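You operate a simulated robot arm through the tools that you are given. There is no shell and no other tool.

You run a simulated two-armed robot. Do the job below in one go: nothing can be reset, and whatever is moved stays where it is left.

TASK
Wipe, then oil the guide bar between the yellow tapes.
Fine: white cloth, left in the black tray; grey pad, oil from the tin; pad back. A coat counts when it lies all over at full strength: go over it till it gets no stronger. What is to be rubbed or washed off counts as gone when no trace of it is left.

Only the result counts: the job must be done as asked and must still hold three seconds after the hand-in. Knocking over, shifting, dropping, spilling or breaking anything else fails it. Flat cloth is picked up by pressing the open fingertips on it (5 to 10 N) and closing them slowly along it; thin cloth reads only 2 to 8 mm in the jaws.

THE ROBOT
Two 7-joint arms with two-finger parallel grippers on one trunk that stands fixed in place. Base frame: the origin is at the foot of the trunk, x ahead of it, y to its left, z up; the work surface is at about z = 66. Lengths are in cm, angles in degrees, forces in N, time in s.
The left shoulder is at [7, 15.6, 118], the right one opposite. Payload 3.91 kg a hand.
The tool frame of a hand sits at the grasp point between the pads (the TCP): z along the fingers, y along the line on which they close. The tips reach 3 cm beyond it. The gripper opens to 11 cm. The fingers are 2 cm wide and 1 cm thick; the gripper's body (4.8 by 11.2 cm) begins 5.5 cm behind the TCP.
Orientation is that of the tool frame in the base frame, as a unit quaternion [x, y, z, w]. With the fingers straight down and closing along the base's y, the tool's x points along the base's -x, its y along +y and its z along -z.

THE INTERFACE
- The arms move only by the tool step_arm. It takes "left_increments", "right_increments" or both (then of equal length, played together; a hand with none holds still); each is a list of rows, each a list of 3 entries, a list of its own where there are three numbers: the shift along the tool's x, y, z in m, then the turn, a rotation vector about the tool's x, y, z in degrees, then the finger opening in m, from 0 to 0.11. In form: [[[dx, dy, dz], [ax, ay, az], grip], ...]. A call has 1 to 20 rows; each row shifts and turns the commanded pose from where the row before left it, along the tool's axes as they then stand. Each row takes 0.2 s and may step no farther than 5 cm and 8.6 degrees from the row before; otherwise, or with a gripper value out of range, the whole call is refused. Where a pose cannot be reached the arm comes as near as it can. A force on the tool above 40 N (or 10 N above the force at the start of the call, whichever is more), or a blocked arm, ends the call early, and 0.2 s more pass. Each finger travels about 10.8 cm/s and halts on what it meets, pressing with about 25 N; the grip force reading is that of the motor and also rises with nothing between the fingers. The clock runs only during rows and for 0.2 s after the last one: add rows that do not move to give the fingers time. It gives the time, the measured TCP pose, the force on the tool (base axes), the opening and the grip force at its end, in the units of the frame above (readings bear some noise), with the torque about the TCP (base axes, N m) and any sound that the robot's microphone picked up.
- Cameras (640 x 400 px; columns grow to the right, rows downward): "scene" is now at [11.38, -6.31, 140.71]; the picture's right is [-0.71, -0.70, 0.00], its down [-0.40, 0.41, -0.82] and it looks along [0.57, -0.58, -0.57] (base axes); focal length 242 px, centre (320, 200). "left" rides on the left gripper at [7.2, -1.7, -10.3] in its tool frame; the picture's right is [0.23, 0.97, 0.00], its down [-0.76, 0.18, -0.62] and it looks along [-0.61, 0.14, 0.78] (tool axes); focal length 222 px, centre (320, 200). "right" rides on the right gripper at [7.2, 1.7, -10.3] in its tool frame; the picture's right is [-0.23, 0.97, 0.00], its down [-0.76, -0.18, -0.62] and it looks along [-0.61, -0.14, 0.78] (tool axes); focal length 222 px, centre (320, 200). There is no depth. A picture from a camera that has moved, and an enlarged one, comes with that camera's place and axes in the base frame and with its lens.
- capture(camera): a new picture of that camera. No time passes.
- raise_lower(by): slides the trunk up (or, below 0, down) by that many cm; the arms and the scene camera ride with it, the base frame stays. It gives what a move gives, with no picture.
- head_to(pan, tilt): turns the head with the scene camera to pan (to the left, within 86 degrees either way) and tilt (down, from -29 to 69), counted from straight ahead of the robot. It gives what a move gives.
- close_up(camera, box): a new picture of the part [left, top, right, bottom] of that camera's present view, enlarged. No time passes.
- hand_in(): hands the job in; it is judged then, once.

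Places have to be worked out from the pictures, the camera data and where the tool is seen. Open the grippers and draw the arms clear of the work before you hand the job in, unless the task says otherwise.

The tools are called after "Request:" as name(argument=value, ...) on one line, values as JSON. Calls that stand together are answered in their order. step_arm: Moves the arms, as the interface text tells. Its arguments: {"type":"object","properties":{"left_increments":{"type":"array","items":{"type":"array"}},"right_increments":{"type":"array","items":{"type":"array"}}},"required":[]} The other tools are called the same way: raise_lower (by) slides the trunk up or down; head_to (pan, tilt) turns the head that bears the scene camera; capture (camera) takes a picture; close_up (camera, box) takes an enlarged picture of a part of a camera's view; hand_in () hands the job in.

At the start:

```text
time: 0.0
left_position: [82.72, -0.15, 110.94]
left_tool_rot: [-0.001, 1.0, 0.001, 0.001]
left_wrist_force: [0.1, -0.1, -0.4]
left_moment: [-0.02, 0.02, -0.01]
left_finger_gap: 11.02
left_grasp_force: 0.0
right_position: [47.13, -56.89, 110.12]
right_tool_rot: [0.0, 1.0, 0.0, 0.0]
right_wrist_force: [0.5, 0.6, 0.2]
right_moment: [-0.01, -0.02, -0.03]
right_finger_gap: 10.99
right_grasp_force: 0.1
trunk travel left (down, up): [-62.5, 31.5]
head pan, tilt: [-45.5, 35.1]
```

scene: 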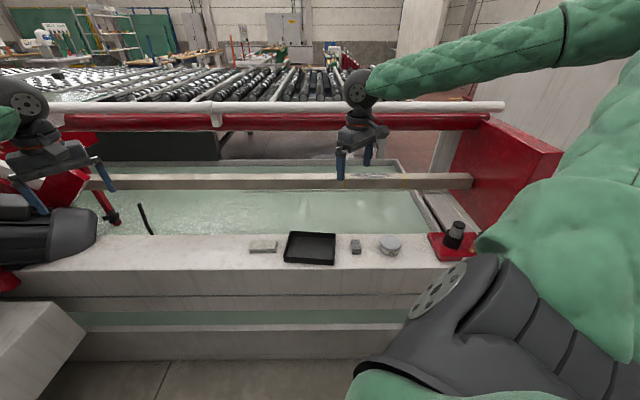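
right: 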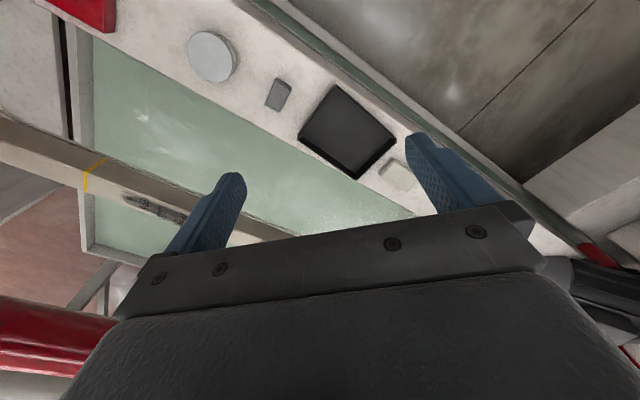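
left: 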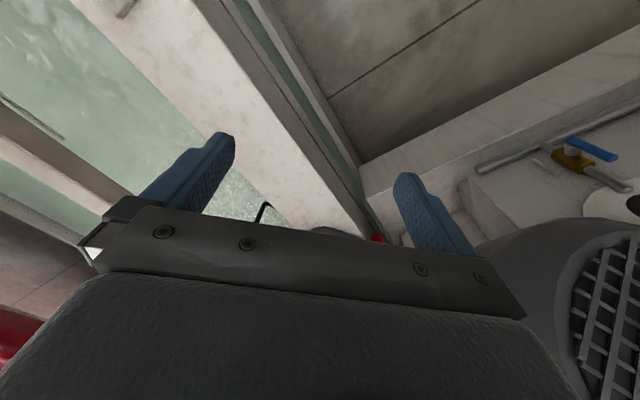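

The pictures show a bar spanning a tank, with a cloth, a black tray, a small grey pad and a tin on the near ledge. I'll enlarge the relevant parts of the scene view first.

Request:
close_up(camera="scene", box=[220, 210, 480, 290])

Request:
close_up(camera="scene", box=[80, 150, 480, 250])

Request:
close_up(camera="right", box=[0, 0, 450, 240])

Request:
close_up(camera="left", box=[0, 0, 320, 240])

```text
2.46 times, centred on (350, 250) of scene
camera zoom: at [11.38, -6.31, 140.71], right [-0.71, -0.7, 0.0], down [-0.4, 0.41, -0.82], along [0.57, -0.58, -0.57], focal length 596 px, centre (246, 77)
```

zoom: 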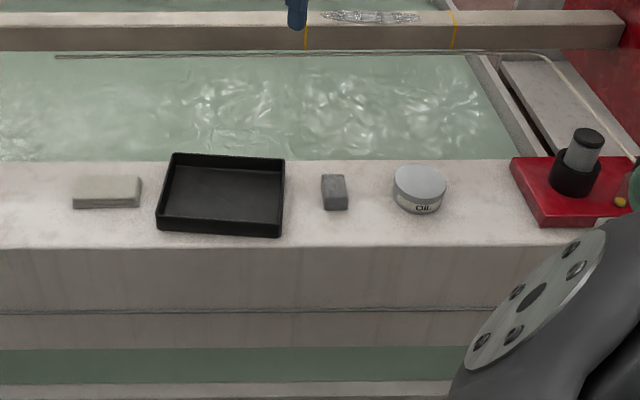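

```text
1.60 times, centred on (280, 200) of scene
camera zoom: at [11.38, -6.31, 140.71], right [-0.71, -0.7, 0.0], down [-0.4, 0.41, -0.82], along [0.57, -0.58, -0.57], focal length 388 px, centre (384, 200)
```

zoom: 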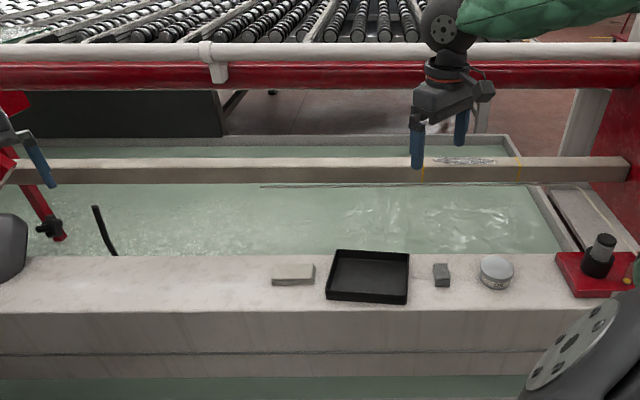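

```text
1.42 times, centred on (225, 120) of right
camera zoom: at [39.92, -55.15, 120.54], right [0.23, 0.97, 0.0], down [0.76, -0.18, 0.62], along [0.61, -0.14, -0.78], focal length 316 px, centre (455, 314)
```

zoom: 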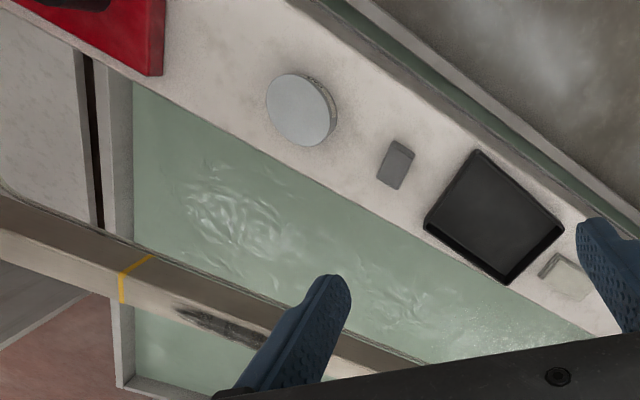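

```text
1.67 times, centred on (160, 120) of left
camera zoom: at [75.59, -1.96, 121.21], right [-0.23, 0.97, 0.0], down [0.76, 0.18, 0.62], along [0.61, 0.14, -0.78], focal length 370 px, centre (587, 333)
```

zoom: 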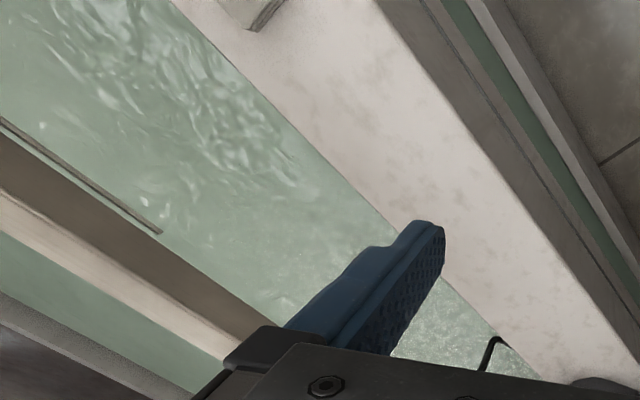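

Triangulating the two views puts the bar near z≈86 and roughly 20 cm beyond the ledge. I'll zoom harder on the objects and on the taped stretch.

Request:
close_up(camera="scene", box=[330, 160, 420, 200])

Request:
close_up(camera="scene", box=[340, 225, 420, 265])

Request:
close_up(camera="scene", box=[240, 220, 350, 275])

Request:
close_up(camera="right", box=[60, 140, 200, 240])

Request:
close_up(camera="right", box=[170, 10, 310, 120])

```text
7.11 times, centred on (375, 180) of scene
camera zoom: at [11.38, -6.31, 140.71], right [-0.71, -0.7, 0.0], down [-0.4, 0.41, -0.82], along [0.57, -0.58, -0.57], focal length 1723 px, centre (-71, 342)
```

zoom: 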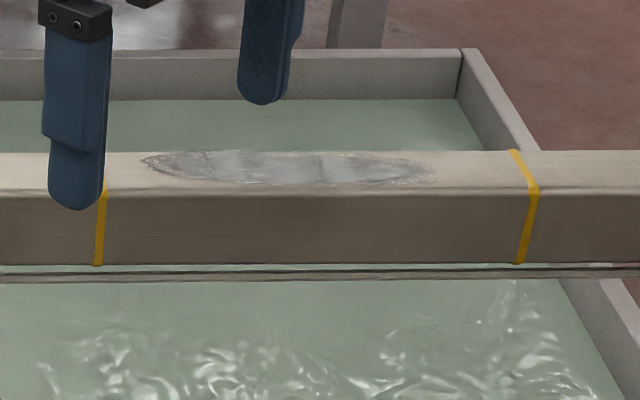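

```text
8.00 times, centred on (380, 245) of scene
camera zoom: at [11.38, -6.31, 140.71], right [-0.71, -0.7, 0.0], down [-0.4, 0.41, -0.82], along [0.57, -0.58, -0.57], focal length 1939 px, centre (-160, -160)
```

zoom: 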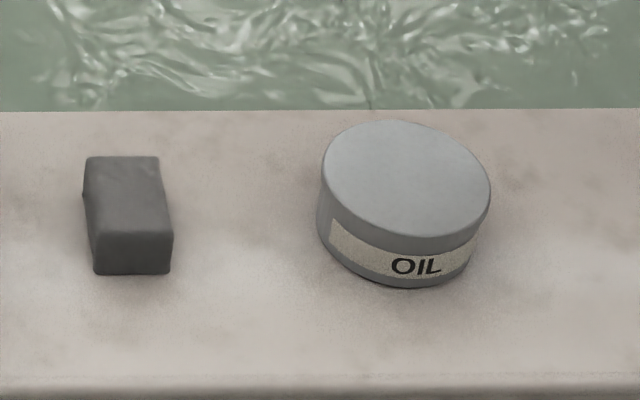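

```text
5.82 times, centred on (295, 248) of scene
camera zoom: at [11.38, -6.31, 140.71], right [-0.71, -0.7, 0.0], down [-0.4, 0.41, -0.82], along [0.57, -0.58, -0.57], focal length 1410 px, centre (466, -76)
```

zoom: 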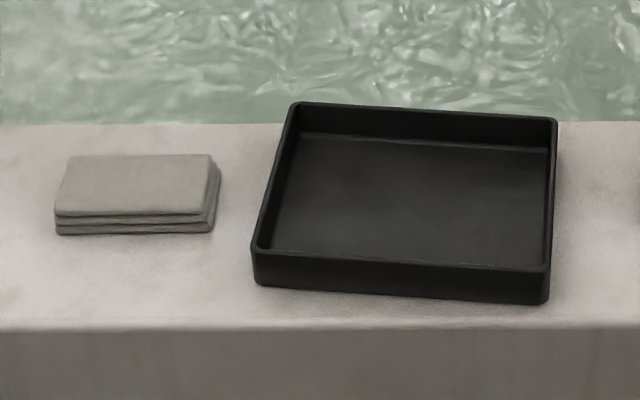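

```text
4.00 times, centred on (130, 190) of right
camera zoom: at [39.92, -55.15, 120.54], right [0.23, 0.97, 0.0], down [0.76, -0.18, 0.62], along [0.61, -0.14, -0.78], focal length 888 px, centre (1080, 240)
```

zoom: 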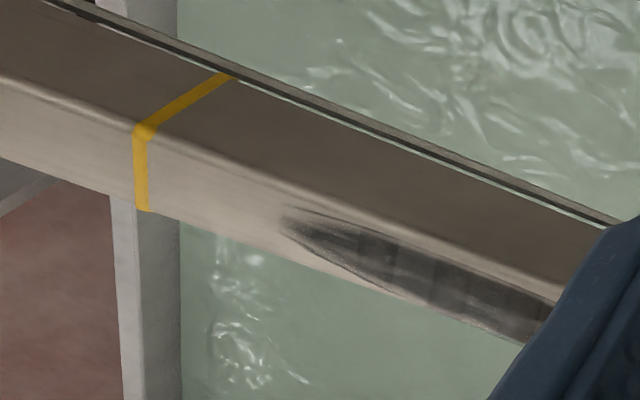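

```text
3.64 times, centred on (240, 65) of right
camera zoom: at [39.92, -55.15, 120.54], right [0.23, 0.97, 0.0], down [0.76, -0.18, 0.62], along [0.61, -0.14, -0.78], focal length 808 px, centre (611, 691)
```

zoom: 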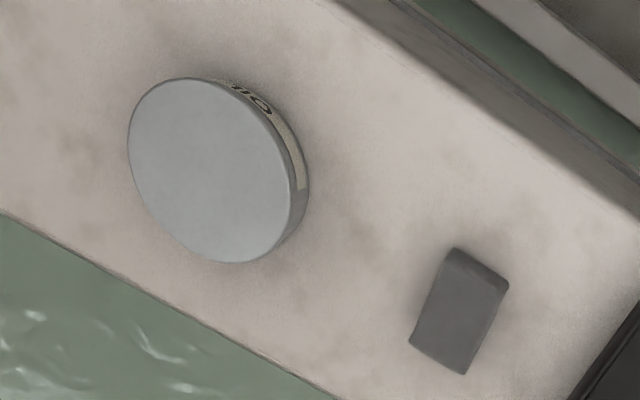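

The tin looks closed at the top and the bar's top face carries a dark smear between the tapes. I'll raise the trunk 25 cm to get a second viewpoint, so I can measure the rail and bar properly before moving an arm there.

Request:
raise_lower(by=25)

Request:
capture(camera="scene")

Request:
capture(camera="right")

```text
time: 2.6
left_position: [82.82, -0.25, 135.92]
left_tool_rot: [-0.001, 1.0, -0.001, 0.0]
left_wrist_force: [-0.2, 0.0, -0.1]
left_moment: [0.0, 0.03, 0.03]
left_finger_gap: 11.02
left_grasp_force: 0.1
right_position: [47.18, -56.86, 135.08]
right_tool_rot: [0.0, 1.0, 0.001, 0.001]
right_wrist_force: [0.1, 0.0, 0.2]
right_moment: [0.0, 0.02, -0.01]
right_finger_gap: 10.99
right_grasp_force: 0.0
trunk travel left (down, up): [-87.5, 6.5]
head pan, tilt: [-45.5, 35.1]
```

```text
taken
camera scene: at [11.4, -6.32, 165.7], right [-0.71, -0.7, 0.0], down [-0.4, 0.41, -0.82], along [0.57, -0.58, -0.58], focal length 242 px, centre (320, 200)
```

scene: 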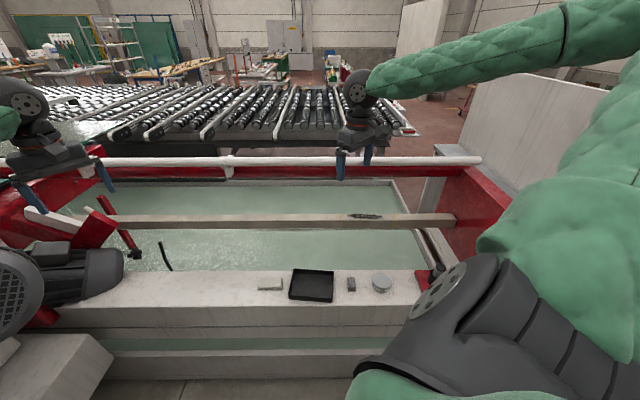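

```text
taken
camera right: at [39.95, -55.16, 145.52], right [0.23, 0.97, 0.0], down [0.76, -0.18, 0.62], along [0.61, -0.14, -0.78], focal length 222 px, centre (320, 200)
```

right: 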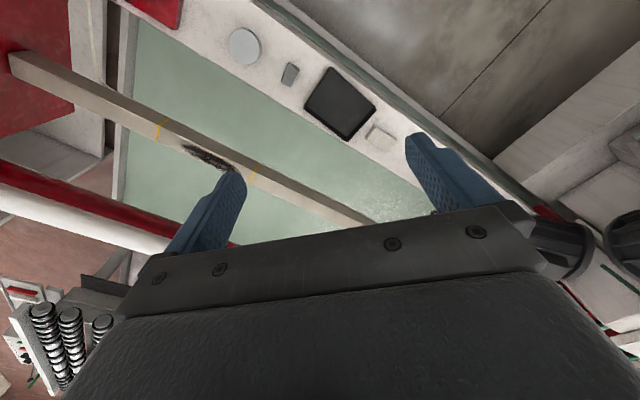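

Request:
close_up(camera="scene", box=[310, 190, 410, 240])

Request:
close_up(camera="scene", box=[240, 255, 420, 315])

Request:
close_up(camera="right", box=[130, 100, 290, 200])

Request:
close_up(camera="scene", box=[340, 130, 520, 260])

```text
6.40 times, centred on (360, 215) of scene
camera zoom: at [11.4, -6.32, 165.7], right [-0.71, -0.7, 0.0], down [-0.4, 0.41, -0.82], along [0.57, -0.58, -0.58], focal length 1551 px, centre (64, 104)
```

zoom: 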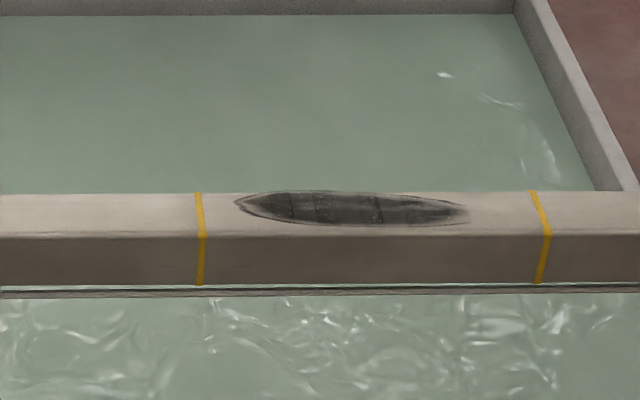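

```text
3.56 times, centred on (330, 285) of scene
camera zoom: at [11.4, -6.32, 165.7], right [-0.71, -0.7, 0.0], down [-0.4, 0.41, -0.82], along [0.57, -0.58, -0.58], focal length 862 px, centre (284, -102)
```

zoom: 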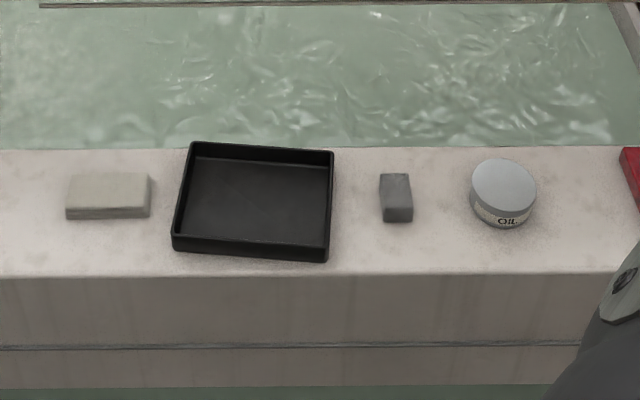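

```text
4.00 times, centred on (210, 150) of right
camera zoom: at [39.95, -55.16, 145.52], right [0.23, 0.97, 0.0], down [0.76, -0.18, 0.62], along [0.61, -0.14, -0.78], focal length 888 px, centre (760, 400)
```

zoom: 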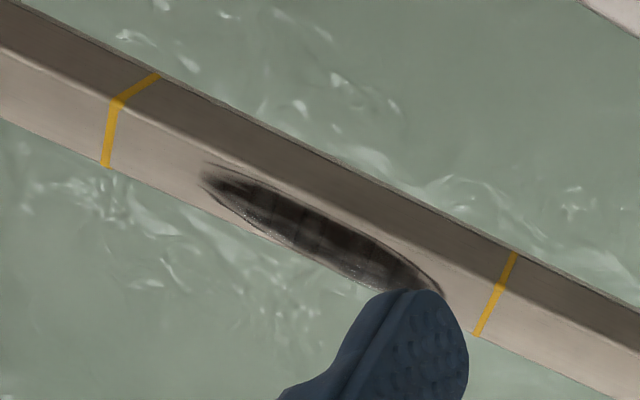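

```text
3.08 times, centred on (430, 195) of scene
camera zoom: at [11.4, -6.32, 165.7], right [-0.71, -0.7, 0.0], down [-0.4, 0.41, -0.82], along [0.57, -0.58, -0.58], focal length 746 px, centre (-18, 215)
```

zoom: 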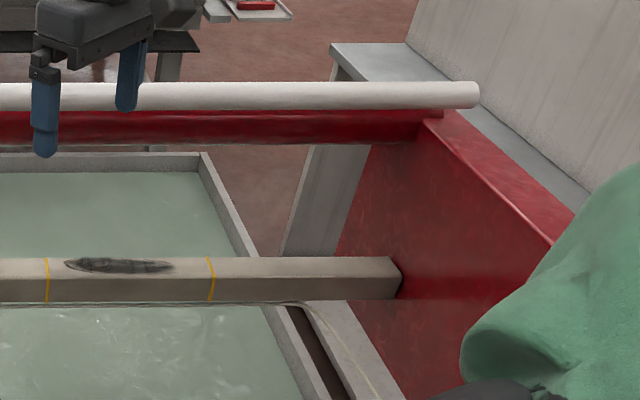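

The two trunk heights give: bar top z≈84 (about 5 cm wide, tapes about 28 cm apart) and a rail at z≈103–116 just behind and above it, so the hand will have to lean back. I'll lower the trunk again and bring the right hand down near the tin to look at its lid.

Request:
raise_lower(by=-25)

Request:
step_arm(right_increments=[[[0.018, -0.0176, 0.026], [0, 0, 0], 0.11], [[0.018, -0.0176, 0.026], [0, 0, 0], 0.11], [[0.018, -0.0176, 0.026], [0, 0, 0], 0.11], [[0.018, -0.0176, 0.026], [0, 0, 0], 0.11], [[0.018, -0.0176, 0.026], [0, 0, 0], 0.11], [[0.018, -0.0176, 0.026], [0, 0, 0], 0.11], [[0.018, -0.0176, 0.026], [0, 0, 0], 0.11], [[0.018, -0.0176, 0.026], [0, 0, 0], 0.11], [[0.018, -0.0176, 0.026], [0, 0, 0], 0.11], [[0.018, -0.0176, 0.026], [0, 0, 0], 0.11], [[0, 0, 0], [0, 0, 0], 0.11]])

Request:
capture(camera="right")

Request:
capture(camera="scene")

```text
time: 5.2
left_position: [82.7, -0.23, 111.02]
left_tool_rot: [-0.001, 1.0, 0.0, 0.0]
left_wrist_force: [-1.3, 0.7, -0.2]
left_moment: [0.01, 0.03, 0.0]
left_finger_gap: 11.03
left_grasp_force: 0.1
right_position: [47.28, -56.91, 110.15]
right_tool_rot: [0.0, 1.0, 0.0, 0.0]
right_wrist_force: [0.0, 0.7, 0.2]
right_moment: [0.0, 0.0, -0.01]
right_finger_gap: 10.99
right_grasp_force: 0.0
trunk travel left (down, up): [-62.5, 31.5]
head pan, tilt: [-45.5, 35.1]
```

```text
time: 7.6
left_position: [82.72, -0.17, 110.96]
left_tool_rot: [0.0, 1.0, 0.0, 0.0]
left_wrist_force: [-0.3, 0.6, 0.9]
left_moment: [-0.01, -0.02, 0.0]
left_finger_gap: 11.0
left_grasp_force: 0.0
right_position: [29.43, -74.4, 84.25]
right_tool_rot: [-0.001, 1.0, 0.0, 0.0]
right_wrist_force: [0.2, 0.0, -0.4]
right_moment: [0.0, 0.03, 0.0]
right_finger_gap: 10.99
right_grasp_force: 0.0
trunk travel left (down, up): [-62.5, 31.5]
head pan, tilt: [-45.5, 35.1]
```

```text
taken
camera right: at [22.17, -72.62, 94.61], right [0.23, 0.97, 0.0], down [0.76, -0.18, 0.62], along [0.61, -0.14, -0.78], focal length 222 px, centre (320, 200)
```

right: 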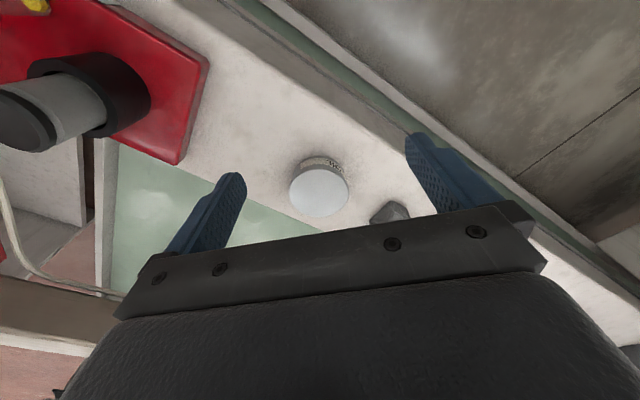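

```text
taken
camera scene: at [11.36, -6.25, 140.71], right [-0.71, -0.7, 0.0], down [-0.4, 0.41, -0.82], along [0.57, -0.58, -0.57], focal length 242 px, centre (320, 200)
```

scene: 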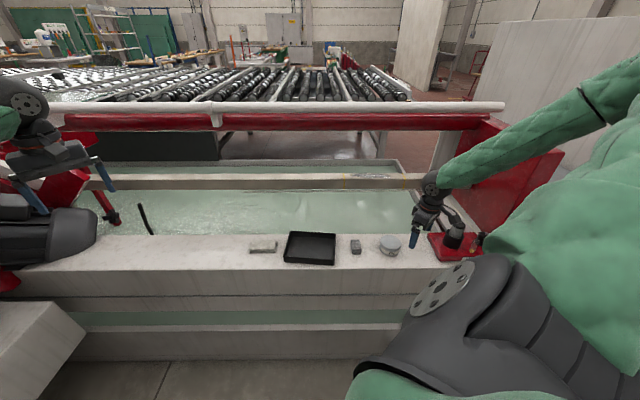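

Request:
close_up(camera="right", box=[270, 140, 400, 230])

Request:
close_up(camera="scene", box=[370, 225, 450, 265])

Request:
close_up(camera="scene", box=[380, 160, 520, 270])

```text
4.44 times, centred on (335, 185) of right
camera zoom: at [22.17, -72.62, 94.61], right [0.23, 0.97, 0.0], down [0.76, -0.18, 0.62], along [0.61, -0.14, -0.78], focal length 987 px, centre (253, 267)
```

zoom: 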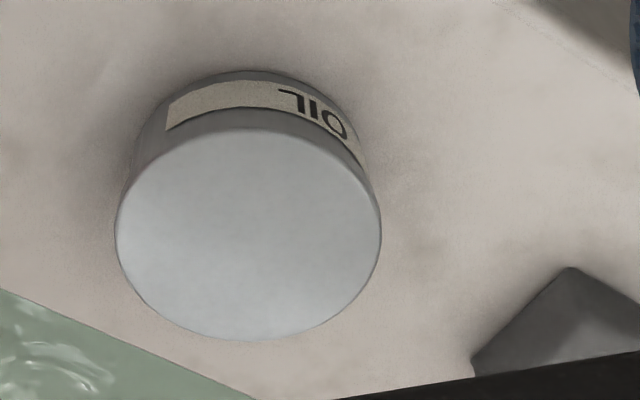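

```text
8.00 times, centred on (410, 245) of scene
camera zoom: at [11.36, -6.25, 140.71], right [-0.71, -0.7, 0.0], down [-0.4, 0.41, -0.82], along [0.57, -0.58, -0.57], focal length 1939 px, centre (-400, -160)
```

zoom: 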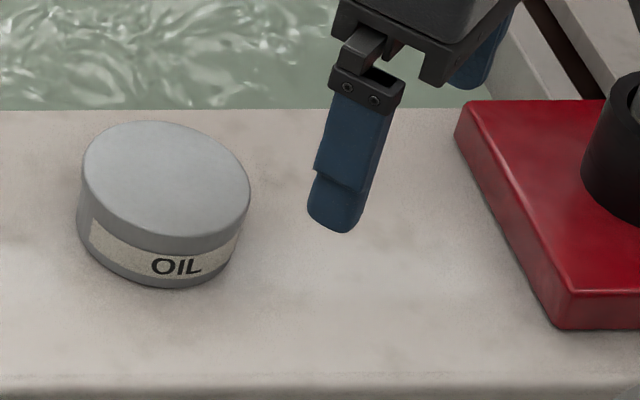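

```text
3.64 times, centred on (450, 215) of scene
camera zoom: at [11.36, -6.25, 140.71], right [-0.71, -0.7, 0.0], down [-0.4, 0.41, -0.82], along [0.57, -0.58, -0.57], focal length 881 px, centre (-153, 146)
```

zoom: 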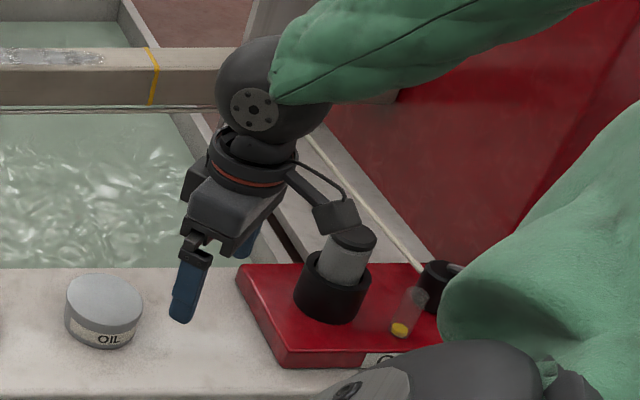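

The tin has a lid with a short skirt (top at about [40.3, -76.9, 69.8], 8.3 cm across). Next I'll raise the right hand, turn it to line up with the bar (yaw 45.5°), tilt it 20° and check whether the bar is in reach.

Request:
step_arm(right_increments=[[[0, 0, -0.04], [0, 0, 7.58], 0.11], [[0, 0, -0.04], [0, 0, 7.58], 0.11], [[0, 0, -0.04], [0, 0, 7.58], 0.11], [[0, 0, -0.04], [0, 0, 7.58], 0.11], [[0, 0, -0.04], [0, 0, 7.58], 0.11], [[0, 0, -0.04], [0, 0, 7.6], 0.11], [[0, 0, 0], [0, -6.67, 0], 0.11], [[0, 0, 0], [0, -6.67, 0], 0.11], [[0, 0, 0], [0, -6.66, 0], 0.11], [[-0.0288, -0.0033, 0.0247], [0, 0, 0], 0.11], [[-0.0288, -0.0033, 0.0247], [0, 0, 0], 0.11], [[-0.0288, -0.0033, 0.0247], [0, 0, 0], 0.11], [[-0.0288, -0.0033, 0.0247], [0, 0, 0], 0.11], [[-0.0288, -0.0033, 0.0247], [0, 0, 0], 0.11], [[-0.0288, -0.0033, 0.0247], [0, 0, 0], 0.11], [[0, 0, 0], [0, 0, 0], 0.11]])

Request:
capture(camera="scene")

Request:
capture(camera="right")

```text
time: 11.0
left_position: [82.76, -0.09, 111.0]
left_tool_rot: [-0.001, 1.0, 0.001, 0.0]
left_wrist_force: [0.0, 0.7, 0.4]
left_moment: [-0.01, -0.02, 0.02]
left_finger_gap: 10.98
left_grasp_force: 0.2
right_position: [42.49, -91.16, 100.22]
right_tool_rot: [0.381, 0.908, -0.067, 0.161]
right_wrist_force: [0.0, 0.0, 0.2]
right_moment: [0.01, 0.0, -0.05]
right_finger_gap: 11.0
right_grasp_force: 0.1
trunk travel left (down, up): [-62.5, 31.5]
head pan, tilt: [-45.5, 35.1]
```

```text
taken
camera scene: at [11.28, -6.2, 140.73], right [-0.71, -0.7, 0.0], down [-0.4, 0.41, -0.82], along [0.57, -0.58, -0.57], focal length 242 px, centre (320, 200)
```

scene: 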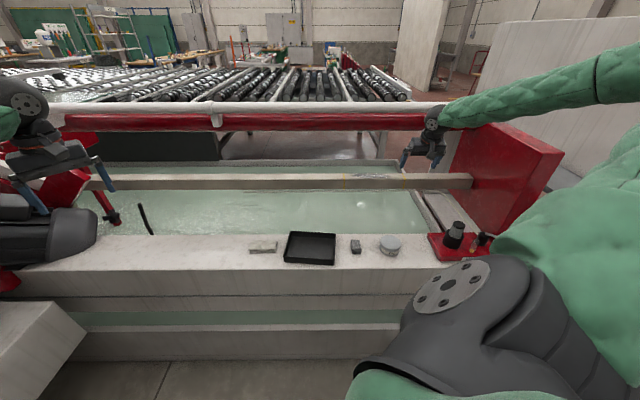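

```text
taken
camera right: at [36.38, -82.56, 107.47], right [0.84, 0.53, 0.08], down [0.23, -0.48, 0.85], along [0.49, -0.7, -0.53], focal length 222 px, centre (320, 200)
```

right: 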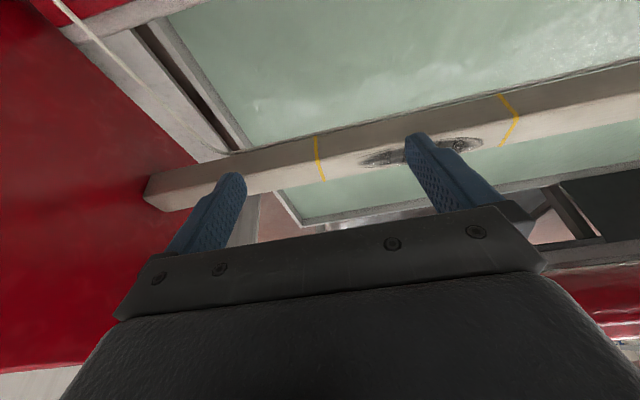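

The pose came out as predicted (D≈95). I'll now extend out over the tape 2 end of the bar, staying at z≈92, to test reach.

Request:
step_arm(right_increments=[[[-0.0265, -0.002, 0.0267], [0, 0, 0], 0.11], [[-0.0265, -0.002, 0.0267], [0, 0, 0], 0.11], [[-0.0265, -0.002, 0.0267], [0, 0, 0], 0.11], [[-0.0265, -0.002, 0.0267], [0, 0, 0], 0.11], [[-0.0265, -0.002, 0.0267], [0, 0, 0], 0.11], [[0, 0, 0], [0, 0, 0], 0.11], [[0, 0, 0], [0, 0, 0], 0.11]])

Request:
capture(camera="scene")

Request:
capture(camera="right")

```text
time: 12.6
left_position: [82.79, -0.22, 110.95]
left_tool_rot: [0.0, 1.0, 0.0, 0.0]
left_wrist_force: [0.6, 0.4, 0.4]
left_moment: [0.0, 0.02, 0.01]
left_finger_gap: 10.99
left_grasp_force: 0.1
right_position: [53.93, -103.98, 92.03]
right_tool_rot: [0.38, 0.909, -0.066, 0.159]
right_wrist_force: [0.2, 0.1, -0.7]
right_moment: [0.03, 0.03, 0.01]
right_finger_gap: 11.02
right_grasp_force: 0.0
trunk travel left (down, up): [-62.5, 31.5]
head pan, tilt: [-45.5, 35.1]
```

```text
taken
camera scene: at [11.43, -6.35, 140.7], right [-0.71, -0.7, 0.0], down [-0.4, 0.41, -0.82], along [0.57, -0.58, -0.58], focal length 242 px, centre (320, 200)
```

scene: 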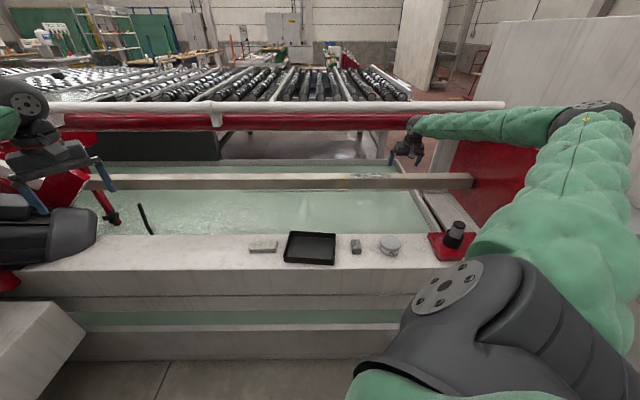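

```text
taken
camera right: at [47.96, -95.46, 99.35], right [0.84, 0.53, 0.08], down [0.23, -0.48, 0.85], along [0.49, -0.7, -0.53], focal length 222 px, centre (320, 200)
```

right: 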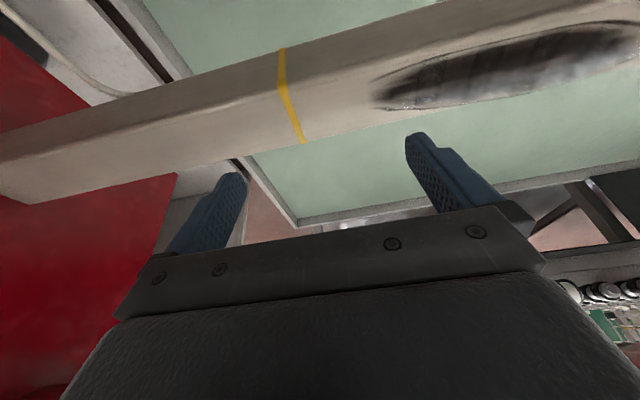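

The arm reaches the tape 2 end comfortably ([53.9, -104.0, 92.0] at 20° tilt). I'll zoom in from here to refine the bar's geometry and inspect the smear.

Request:
close_up(camera="right", box=[240, 20, 400, 120])

Request:
close_up(camera="right", box=[400, 0, 640, 140])

Request:
close_up(camera="scene", box=[330, 100, 490, 200])

```text
4.00 times, centred on (320, 70) of right
camera zoom: at [47.96, -95.46, 99.35], right [0.84, 0.53, 0.08], down [0.23, -0.48, 0.85], along [0.49, -0.7, -0.53], focal length 888 px, centre (320, 720)
```

zoom: 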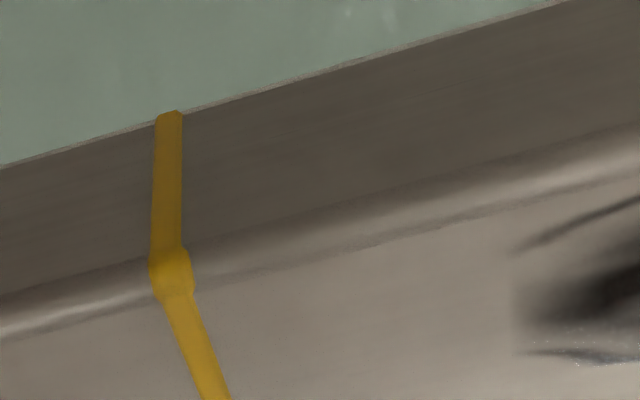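

```text
2.67 times, centred on (520, 70) of right
camera zoom: at [47.96, -95.46, 99.35], right [0.84, 0.53, 0.08], down [0.23, -0.48, 0.85], along [0.49, -0.7, -0.53], focal length 592 px, centre (-213, 547)
```

zoom: 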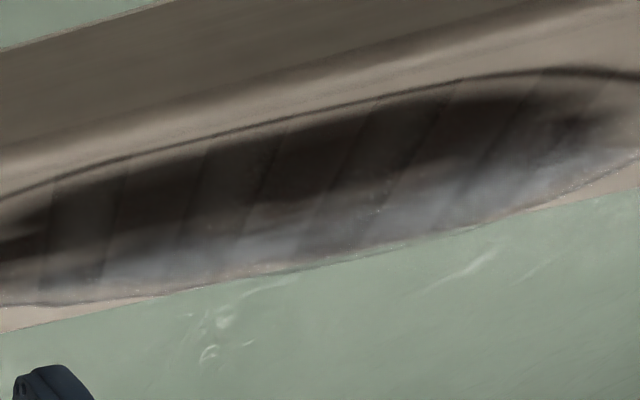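

```text
4.00 times, centred on (410, 150) of scene
camera zoom: at [11.43, -6.35, 140.7], right [-0.71, -0.7, 0.0], down [-0.4, 0.41, -0.82], along [0.57, -0.58, -0.58], focal length 969 px, centre (-40, 400)
```

zoom: 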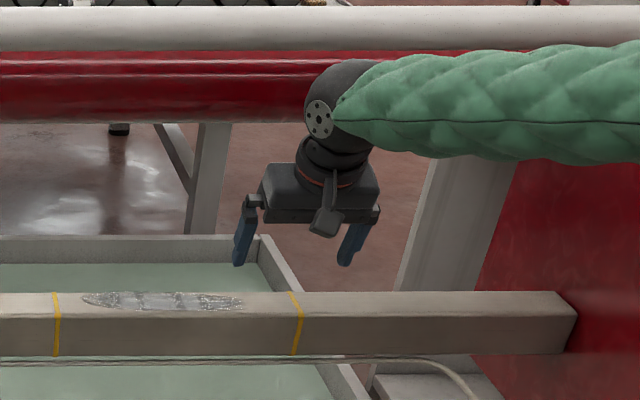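

Geometry is confirmed (top face at z≈84, rounded edges, smear on the top face). Now I'll retreat, straighten the hand and travel along the ledge at about z=102 toward the cloth for a closer look.

Request:
step_arm(right_increments=[[[0.0319, 0, -0.0293], [0, 0, 0], 0.11], [[0.0319, 0, -0.0293], [0, 0, 0], 0.11], [[0.0319, 0, -0.0293], [0, 0, 0], 0.11], [[0.0319, 0, -0.0293], [0, 0, 0], 0.11], [[0.0319, 0, -0.0293], [0, 0, 0], 0.11], [[0.0319, 0, -0.0293], [0, 0, 0], 0.11], [[0, 0, 0], [0, 6.67, 0], 0.11], [[0, 0, 0], [0, 6.67, 0], 0.11], [[0, 0, 0], [0, 6.66, 0], 0.11], [[0, 0.0467, 0], [0, 0, 0], 0.11], [[0, 0.0467, 0], [0, 0, 0], 0.11], [[0, 0.0467, 0], [0, 0, 0], 0.11], [[0, 0.0467, 0], [0, 0, 0], 0.11], [[0, 0.0467, 0], [0, 0, 0], 0.11], [[0, 0.0467, 0], [0, 0, 0], 0.11], [[0, 0.0467, 0], [0, 0, 0], 0.11], [[0, 0.0467, 0], [0, 0, 0], 0.11], [[0, 0.0467, 0], [0, 0, 0], 0.11], [[0, 0.0467, 0], [0, 0, 0], 0.11], [[0, 0.0467, 0], [0, 0, 0], 0.11]])

Request:
step_arm(right_increments=[[[0, 0, 0.014], [0, 0, -8.18], 0.11], [[0, 0, 0.014], [0, 0, -8.18], 0.11], [[0, 0, 0.014], [0, 0, -8.18], 0.11], [[0, 0, 0.014], [0, 0, -8.18], 0.11], [[0, 0, 0.014], [0, 0, -8.18], 0.11], [[0, 0, 0.014], [0, 0, -8.18], 0.11], [[0, 0, 0.014], [0, 0, -8.18], 0.11], [[0, 0, 0.014], [0, 0, -8.18], 0.11], [[0, 0, 0.014], [0, 0, -8.18], 0.11], [[0, 0, 0.014], [0, 0, -8.18], 0.11], [[0, 0, 0.014], [0, 0, -8.2], 0.11], [[0, 0, 0], [0, 0, 0], 0.11]])

Request:
capture(camera="right")

Request:
capture(camera="scene")

```text
time: 16.8
left_position: [82.89, -0.22, 110.91]
left_tool_rot: [0.0, 1.0, 0.0, -0.001]
left_wrist_force: [-0.7, -0.1, -0.3]
left_moment: [-0.01, -0.01, -0.03]
left_finger_gap: 10.99
left_grasp_force: 0.1
right_position: [73.99, -50.81, 101.92]
right_tool_rot: [0.387, 0.922, 0.0, -0.001]
right_wrist_force: [1.1, -0.4, -0.3]
right_moment: [-0.06, 0.01, 0.03]
right_finger_gap: 10.97
right_grasp_force: 0.0
trunk travel left (down, up): [-62.5, 31.5]
head pan, tilt: [-45.5, 35.1]
```

```text
time: 19.4
left_position: [82.7, -0.15, 110.98]
left_tool_rot: [-0.001, 1.0, 0.0, 0.0]
left_wrist_force: [0.3, -0.1, 0.0]
left_moment: [-0.01, -0.02, 0.01]
left_finger_gap: 11.0
left_grasp_force: 0.0
right_position: [73.72, -50.75, 86.39]
right_tool_rot: [-0.379, 0.925, 0.0, 0.001]
right_wrist_force: [0.0, -0.7, 0.0]
right_moment: [-0.02, -0.01, 0.04]
right_finger_gap: 10.99
right_grasp_force: 0.0
trunk travel left (down, up): [-62.5, 31.5]
head pan, tilt: [-45.5, 35.1]
```

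```text
taken
camera right: at [67.44, -54.62, 96.89], right [-0.52, 0.85, 0.0], down [0.67, 0.41, 0.62], along [0.53, 0.33, -0.78], focal length 222 px, centre (320, 200)
```

right: 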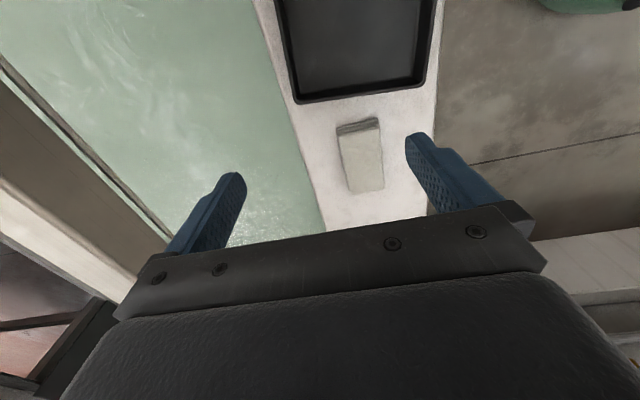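

```text
taken
camera scene: at [11.38, -6.29, 140.71], right [-0.71, -0.7, 0.0], down [-0.4, 0.41, -0.82], along [0.57, -0.58, -0.57], focal length 242 px, centre (320, 200)
```

scene: 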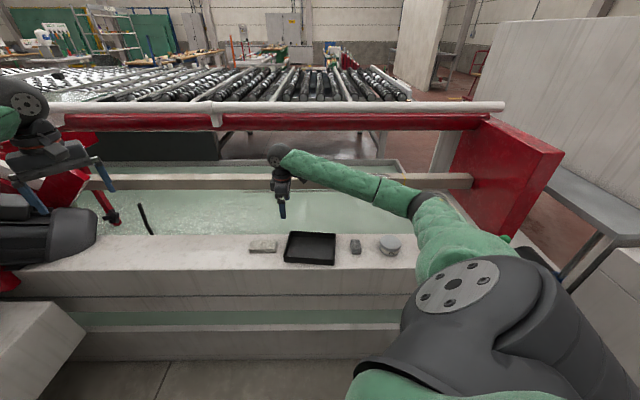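

The cloth is in view beside the tray. I'll zoom in on it to get its exact placement and orientation.

Request:
close_up(camera="right", box=[300, 90, 420, 210])

Request:
close_up(camera="right", box=[260, 0, 460, 120])

Request:
close_up(camera="scene", box=[240, 230, 350, 275])

```text
3.33 times, centred on (360, 150) of right
camera zoom: at [67.44, -54.62, 96.89], right [-0.52, 0.85, 0.0], down [0.67, 0.41, 0.62], along [0.53, 0.33, -0.78], focal length 740 px, centre (187, 367)
```

zoom: 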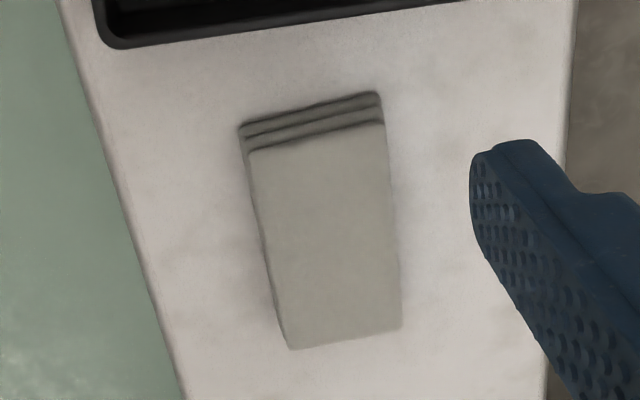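

```text
3.20 times, centred on (360, 60) of right
camera zoom: at [67.44, -54.62, 96.89], right [-0.52, 0.85, 0.0], down [0.67, 0.41, 0.62], along [0.53, 0.33, -0.78], focal length 711 px, centre (192, 648)
```

zoom: 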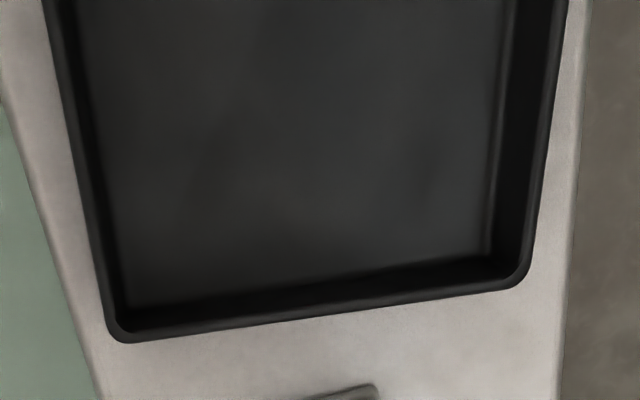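

```text
5.82 times, centred on (295, 252) of scene
camera zoom: at [11.38, -6.29, 140.71], right [-0.71, -0.7, 0.0], down [-0.4, 0.41, -0.82], along [0.57, -0.58, -0.57], focal length 1410 px, centre (466, -106)
```

zoom: 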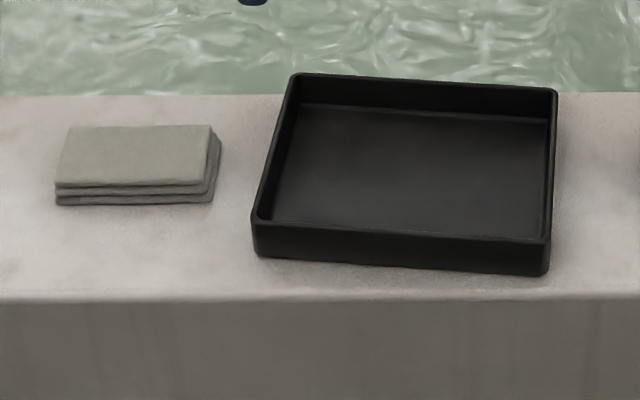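

The cloth measures about 10.4 × 5.3 × 2 cm, centred at [78.0, -40.5] and lined up with the ledge. I'll move above it, tilt 15° and descend partway.

Request:
step_arm(right_increments=[[[-0.0341, 0.0144, 0], [0, 0, 0], 0.09], [[-0.0341, 0.0144, 0], [0, 0, 0], 0.09], [[-0.0342, 0.0143, 0], [0, 0, 0], 0.09], [[0, 0, 0], [0, -7.5, 0], 0.09], [[0, 0, 0], [0, -7.5, 0], 0.09], [[0.00906, 0, 0.03381], [0, 0, 0], 0.09], [[0.00906, 0, 0.03381], [0, 0, 0], 0.09], [[0.00906, 0, 0.03381], [0, 0, 0], 0.09], [[0, 0, 0], [0, 0, 0], 0.09]])

Request:
capture(camera="right")

Request:
close_up(camera="scene", box=[220, 200, 360, 280])

```text
time: 21.4
left_position: [82.7, -0.15, 110.99]
left_tool_rot: [0.0, 1.0, -0.001, 0.0]
left_wrist_force: [-0.3, -0.1, 0.6]
left_moment: [0.01, 0.03, -0.01]
left_finger_gap: 10.99
left_grasp_force: 0.1
right_position: [77.98, -40.62, 76.19]
right_tool_rot: [-0.376, 0.918, 0.049, 0.121]
right_wrist_force: [-0.6, 0.2, -0.7]
right_moment: [-0.01, -0.02, 0.01]
right_finger_gap: 9.0
right_grasp_force: 0.1
trunk travel left (down, up): [-62.5, 31.5]
head pan, tilt: [-45.5, 35.1]
```

```text
taken
camera right: at [69.82, -46.05, 84.3], right [-0.53, 0.85, 0.06], down [0.53, 0.28, 0.8], along [0.66, 0.45, -0.6], focal length 222 px, centre (320, 200)
```

right: 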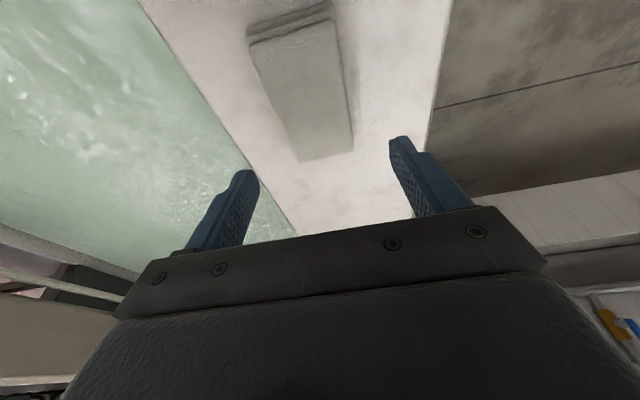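

```text
4.57 times, centred on (290, 240) of scene
camera zoom: at [11.34, -6.31, 140.71], right [-0.71, -0.7, 0.0], down [-0.4, 0.41, -0.82], along [0.57, -0.58, -0.57], focal length 1108 px, centre (457, 17)
```

zoom: 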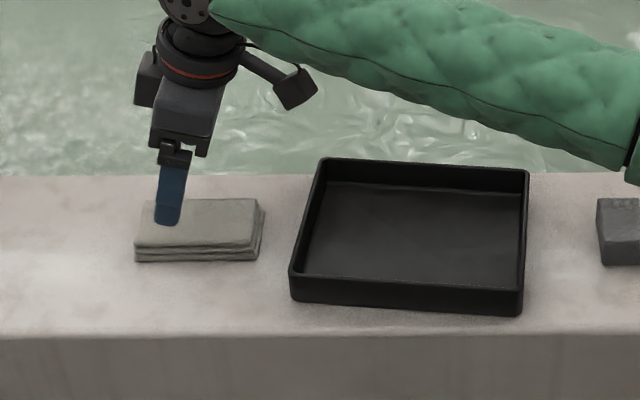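

Alignment looks good, with the fingers straddling the cloth. I'll descend the remaining 6.3 cm slowly.

Request:
step_arm(right_increments=[[[0.00414, 0, 0.01545], [0, 0, 0], 0.09], [[0.00414, 0, 0.01545], [0, 0, 0], 0.09], [[0.00311, 0, 0.01159], [0, 0, 0], 0.09], [[0.00259, 0, 0.00966], [0, 0, 0], 0.09], [[0.00207, 0, 0.00773], [0, 0, 0], 0.09], [[0, 0, 0], [0, 0, 0], 0.09]])

Request:
close_up(camera="scene", box=[230, 215, 320, 270])

Request:
capture(camera="right")

```text
time: 22.8
left_position: [82.8, -0.21, 111.05]
left_tool_rot: [-0.001, 1.0, 0.0, -0.001]
left_wrist_force: [-0.3, -0.5, 1.1]
left_moment: [-0.02, 0.04, 0.0]
left_finger_gap: 10.98
left_grasp_force: 0.0
right_position: [77.96, -40.39, 69.93]
right_tool_rot: [-0.375, 0.918, 0.049, 0.122]
right_wrist_force: [0.6, -0.3, 0.6]
right_moment: [0.01, 0.0, 0.01]
right_finger_gap: 8.99
right_grasp_force: 0.1
trunk travel left (down, up): [-62.5, 31.5]
head pan, tilt: [-45.5, 35.1]
```

```text
7.11 times, centred on (275, 242) of scene
camera zoom: at [11.39, -6.29, 140.71], right [-0.71, -0.7, 0.0], down [-0.4, 0.41, -0.82], along [0.57, -0.58, -0.57], focal length 1723 px, centre (640, -102)
```

zoom: 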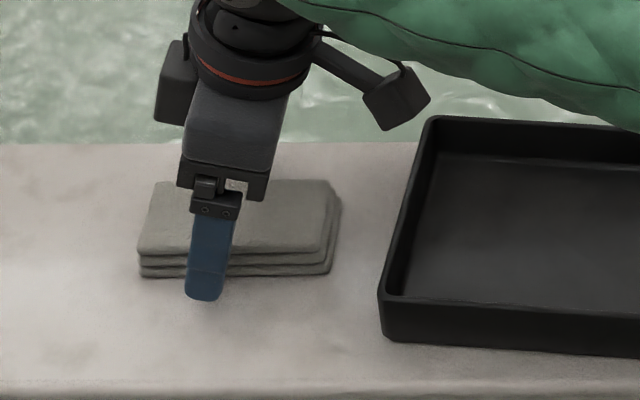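

```text
taken
camera right: at [69.92, -45.98, 78.16], right [-0.53, 0.85, 0.06], down [0.53, 0.28, 0.8], along [0.66, 0.45, -0.6], focal length 222 px, centre (320, 200)
```

right: 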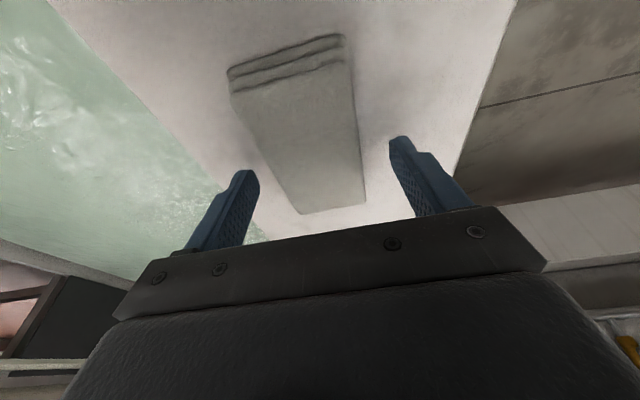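

The fingers sit about 1 cm too far toward +e, so I'll shift back by 1 cm and then close slowly on the cloth.

Request:
step_arm(right_increments=[[[0.00966, 0, -0.00259], [0, 0, 0], 0.09], [[0, 0, 0], [0, 0, 0], 0.075], [[0, 0, 0], [0, 0, 0], 0.065], [[0, 0, 0], [0, 0, 0], 0.058], [[0, 0, 0], [0, 0, 0], 0.053], [[0, 0, 0], [0, 0, 0], 0.048], [[0, 0, 0], [0, 0, 0], 0.044], [[0, 0, 0], [0, 0, 0], 0.04], [[0, 0, 0], [0, 0, 0], 0.036], [[0, 0, 0], [0, 0, 0], 0.032], [[0, 0, 0], [0, 0, 0], 0.03]])

Request:
close_up(camera="scene", box=[230, 215, 320, 270])

Request:
capture(camera="right")

```text
time: 25.2
left_position: [82.79, -0.26, 110.99]
left_tool_rot: [-0.001, 1.0, 0.0, 0.0]
left_wrist_force: [-0.3, -0.1, -0.1]
left_moment: [-0.01, 0.02, -0.01]
left_finger_gap: 10.99
left_grasp_force: 0.0
right_position: [77.24, -41.17, 69.92]
right_tool_rot: [-0.375, 0.918, 0.049, 0.121]
right_wrist_force: [-0.1, 0.0, 0.5]
right_moment: [-0.01, -0.02, -0.01]
right_finger_gap: 5.89
right_grasp_force: 25.2
trunk travel left (down, up): [-62.5, 31.5]
head pan, tilt: [-45.5, 35.1]
```

```text
7.11 times, centred on (275, 242) of scene
camera zoom: at [11.4, -6.3, 140.71], right [-0.71, -0.7, 0.0], down [-0.4, 0.41, -0.82], along [0.57, -0.58, -0.58], focal length 1723 px, centre (640, -102)
```

zoom: 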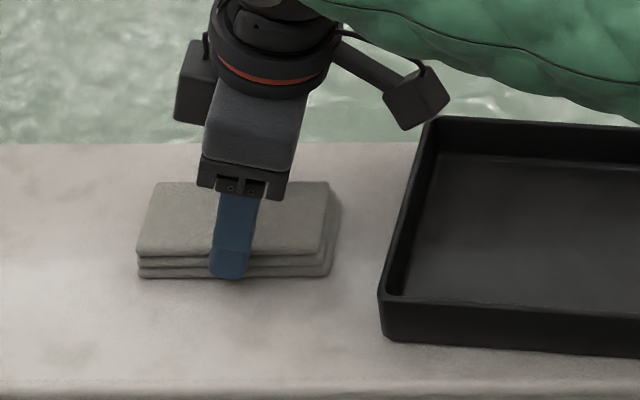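

```text
taken
camera right: at [69.19, -46.74, 78.17], right [-0.53, 0.85, 0.06], down [0.53, 0.28, 0.8], along [0.66, 0.45, -0.6], focal length 222 px, centre (320, 200)
```

right: 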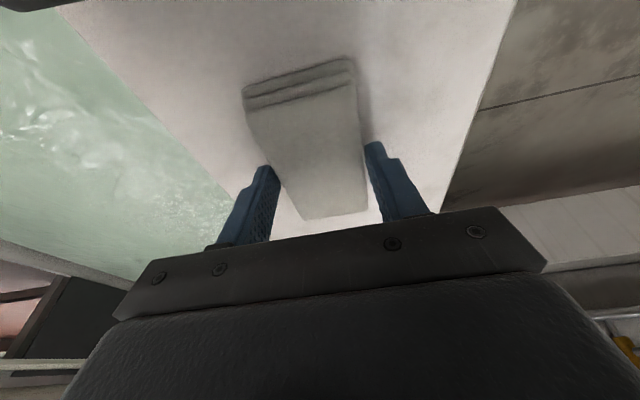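

The cloth is gripped at 5.89 cm with 25 N. I'll lift it straight up and check that it hangs level.

Request:
step_arm(right_increments=[[[-0.00259, 0, -0.00966], [0, 0, 0], 0.03], [[-0.00518, 0, -0.01932], [0, 0, 0], 0.03], [[-0.00776, 0, -0.02898], [0, 0, 0], 0.03], [[-0.00776, 0, -0.02898], [0, 0, 0], 0.03], [[-0.00776, 0, -0.02898], [0, 0, 0], 0.03], [[-0.00776, 0, -0.02898], [0, 0, 0], 0.03], [[0, 0, 0], [0, 0, 0], 0.03]])

Request:
close_up(camera="scene", box=[230, 180, 330, 260])

Request:
capture(camera="right")

```text
time: 26.8
left_position: [82.7, -0.21, 110.81]
left_tool_rot: [-0.001, 1.0, 0.0, -0.001]
left_wrist_force: [0.1, -0.2, 0.4]
left_moment: [-0.01, -0.01, 0.0]
left_finger_gap: 11.0
left_grasp_force: 0.0
right_position: [77.27, -41.18, 84.9]
right_tool_rot: [-0.376, 0.917, 0.049, 0.121]
right_wrist_force: [-0.5, -0.5, 0.5]
right_moment: [-0.02, 0.0, -0.02]
right_finger_gap: 2.99
right_grasp_force: 0.1
trunk travel left (down, up): [-62.5, 31.5]
head pan, tilt: [-45.5, 35.1]
```

```text
5.00 times, centred on (280, 220) of scene
camera zoom: at [11.42, -6.33, 140.7], right [-0.71, -0.7, 0.0], down [-0.4, 0.41, -0.82], along [0.57, -0.58, -0.58], focal length 1212 px, centre (520, 100)
```

zoom: 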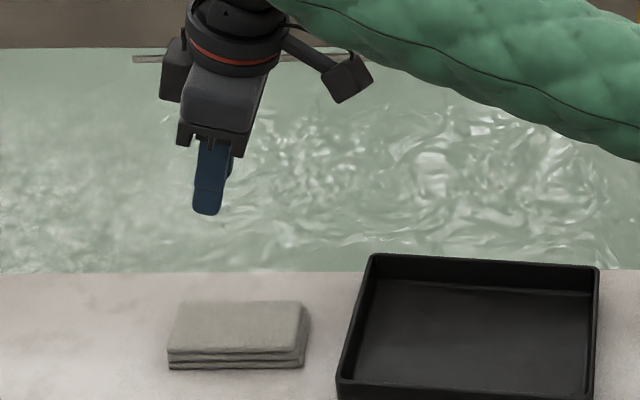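

```text
taken
camera right: at [69.05, -46.68, 93.14], right [-0.53, 0.85, 0.06], down [0.53, 0.28, 0.8], along [0.66, 0.45, -0.6], focal length 222 px, centre (320, 200)
```

right: 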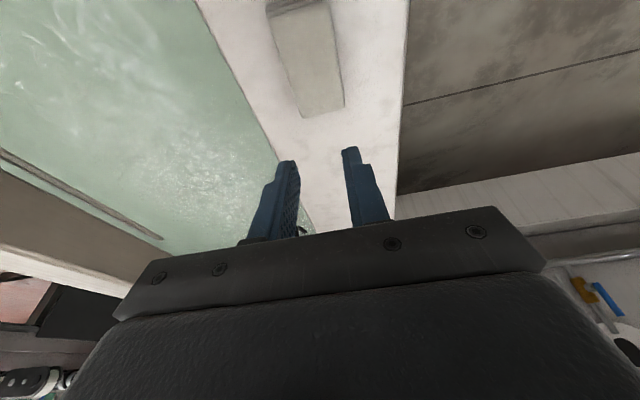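

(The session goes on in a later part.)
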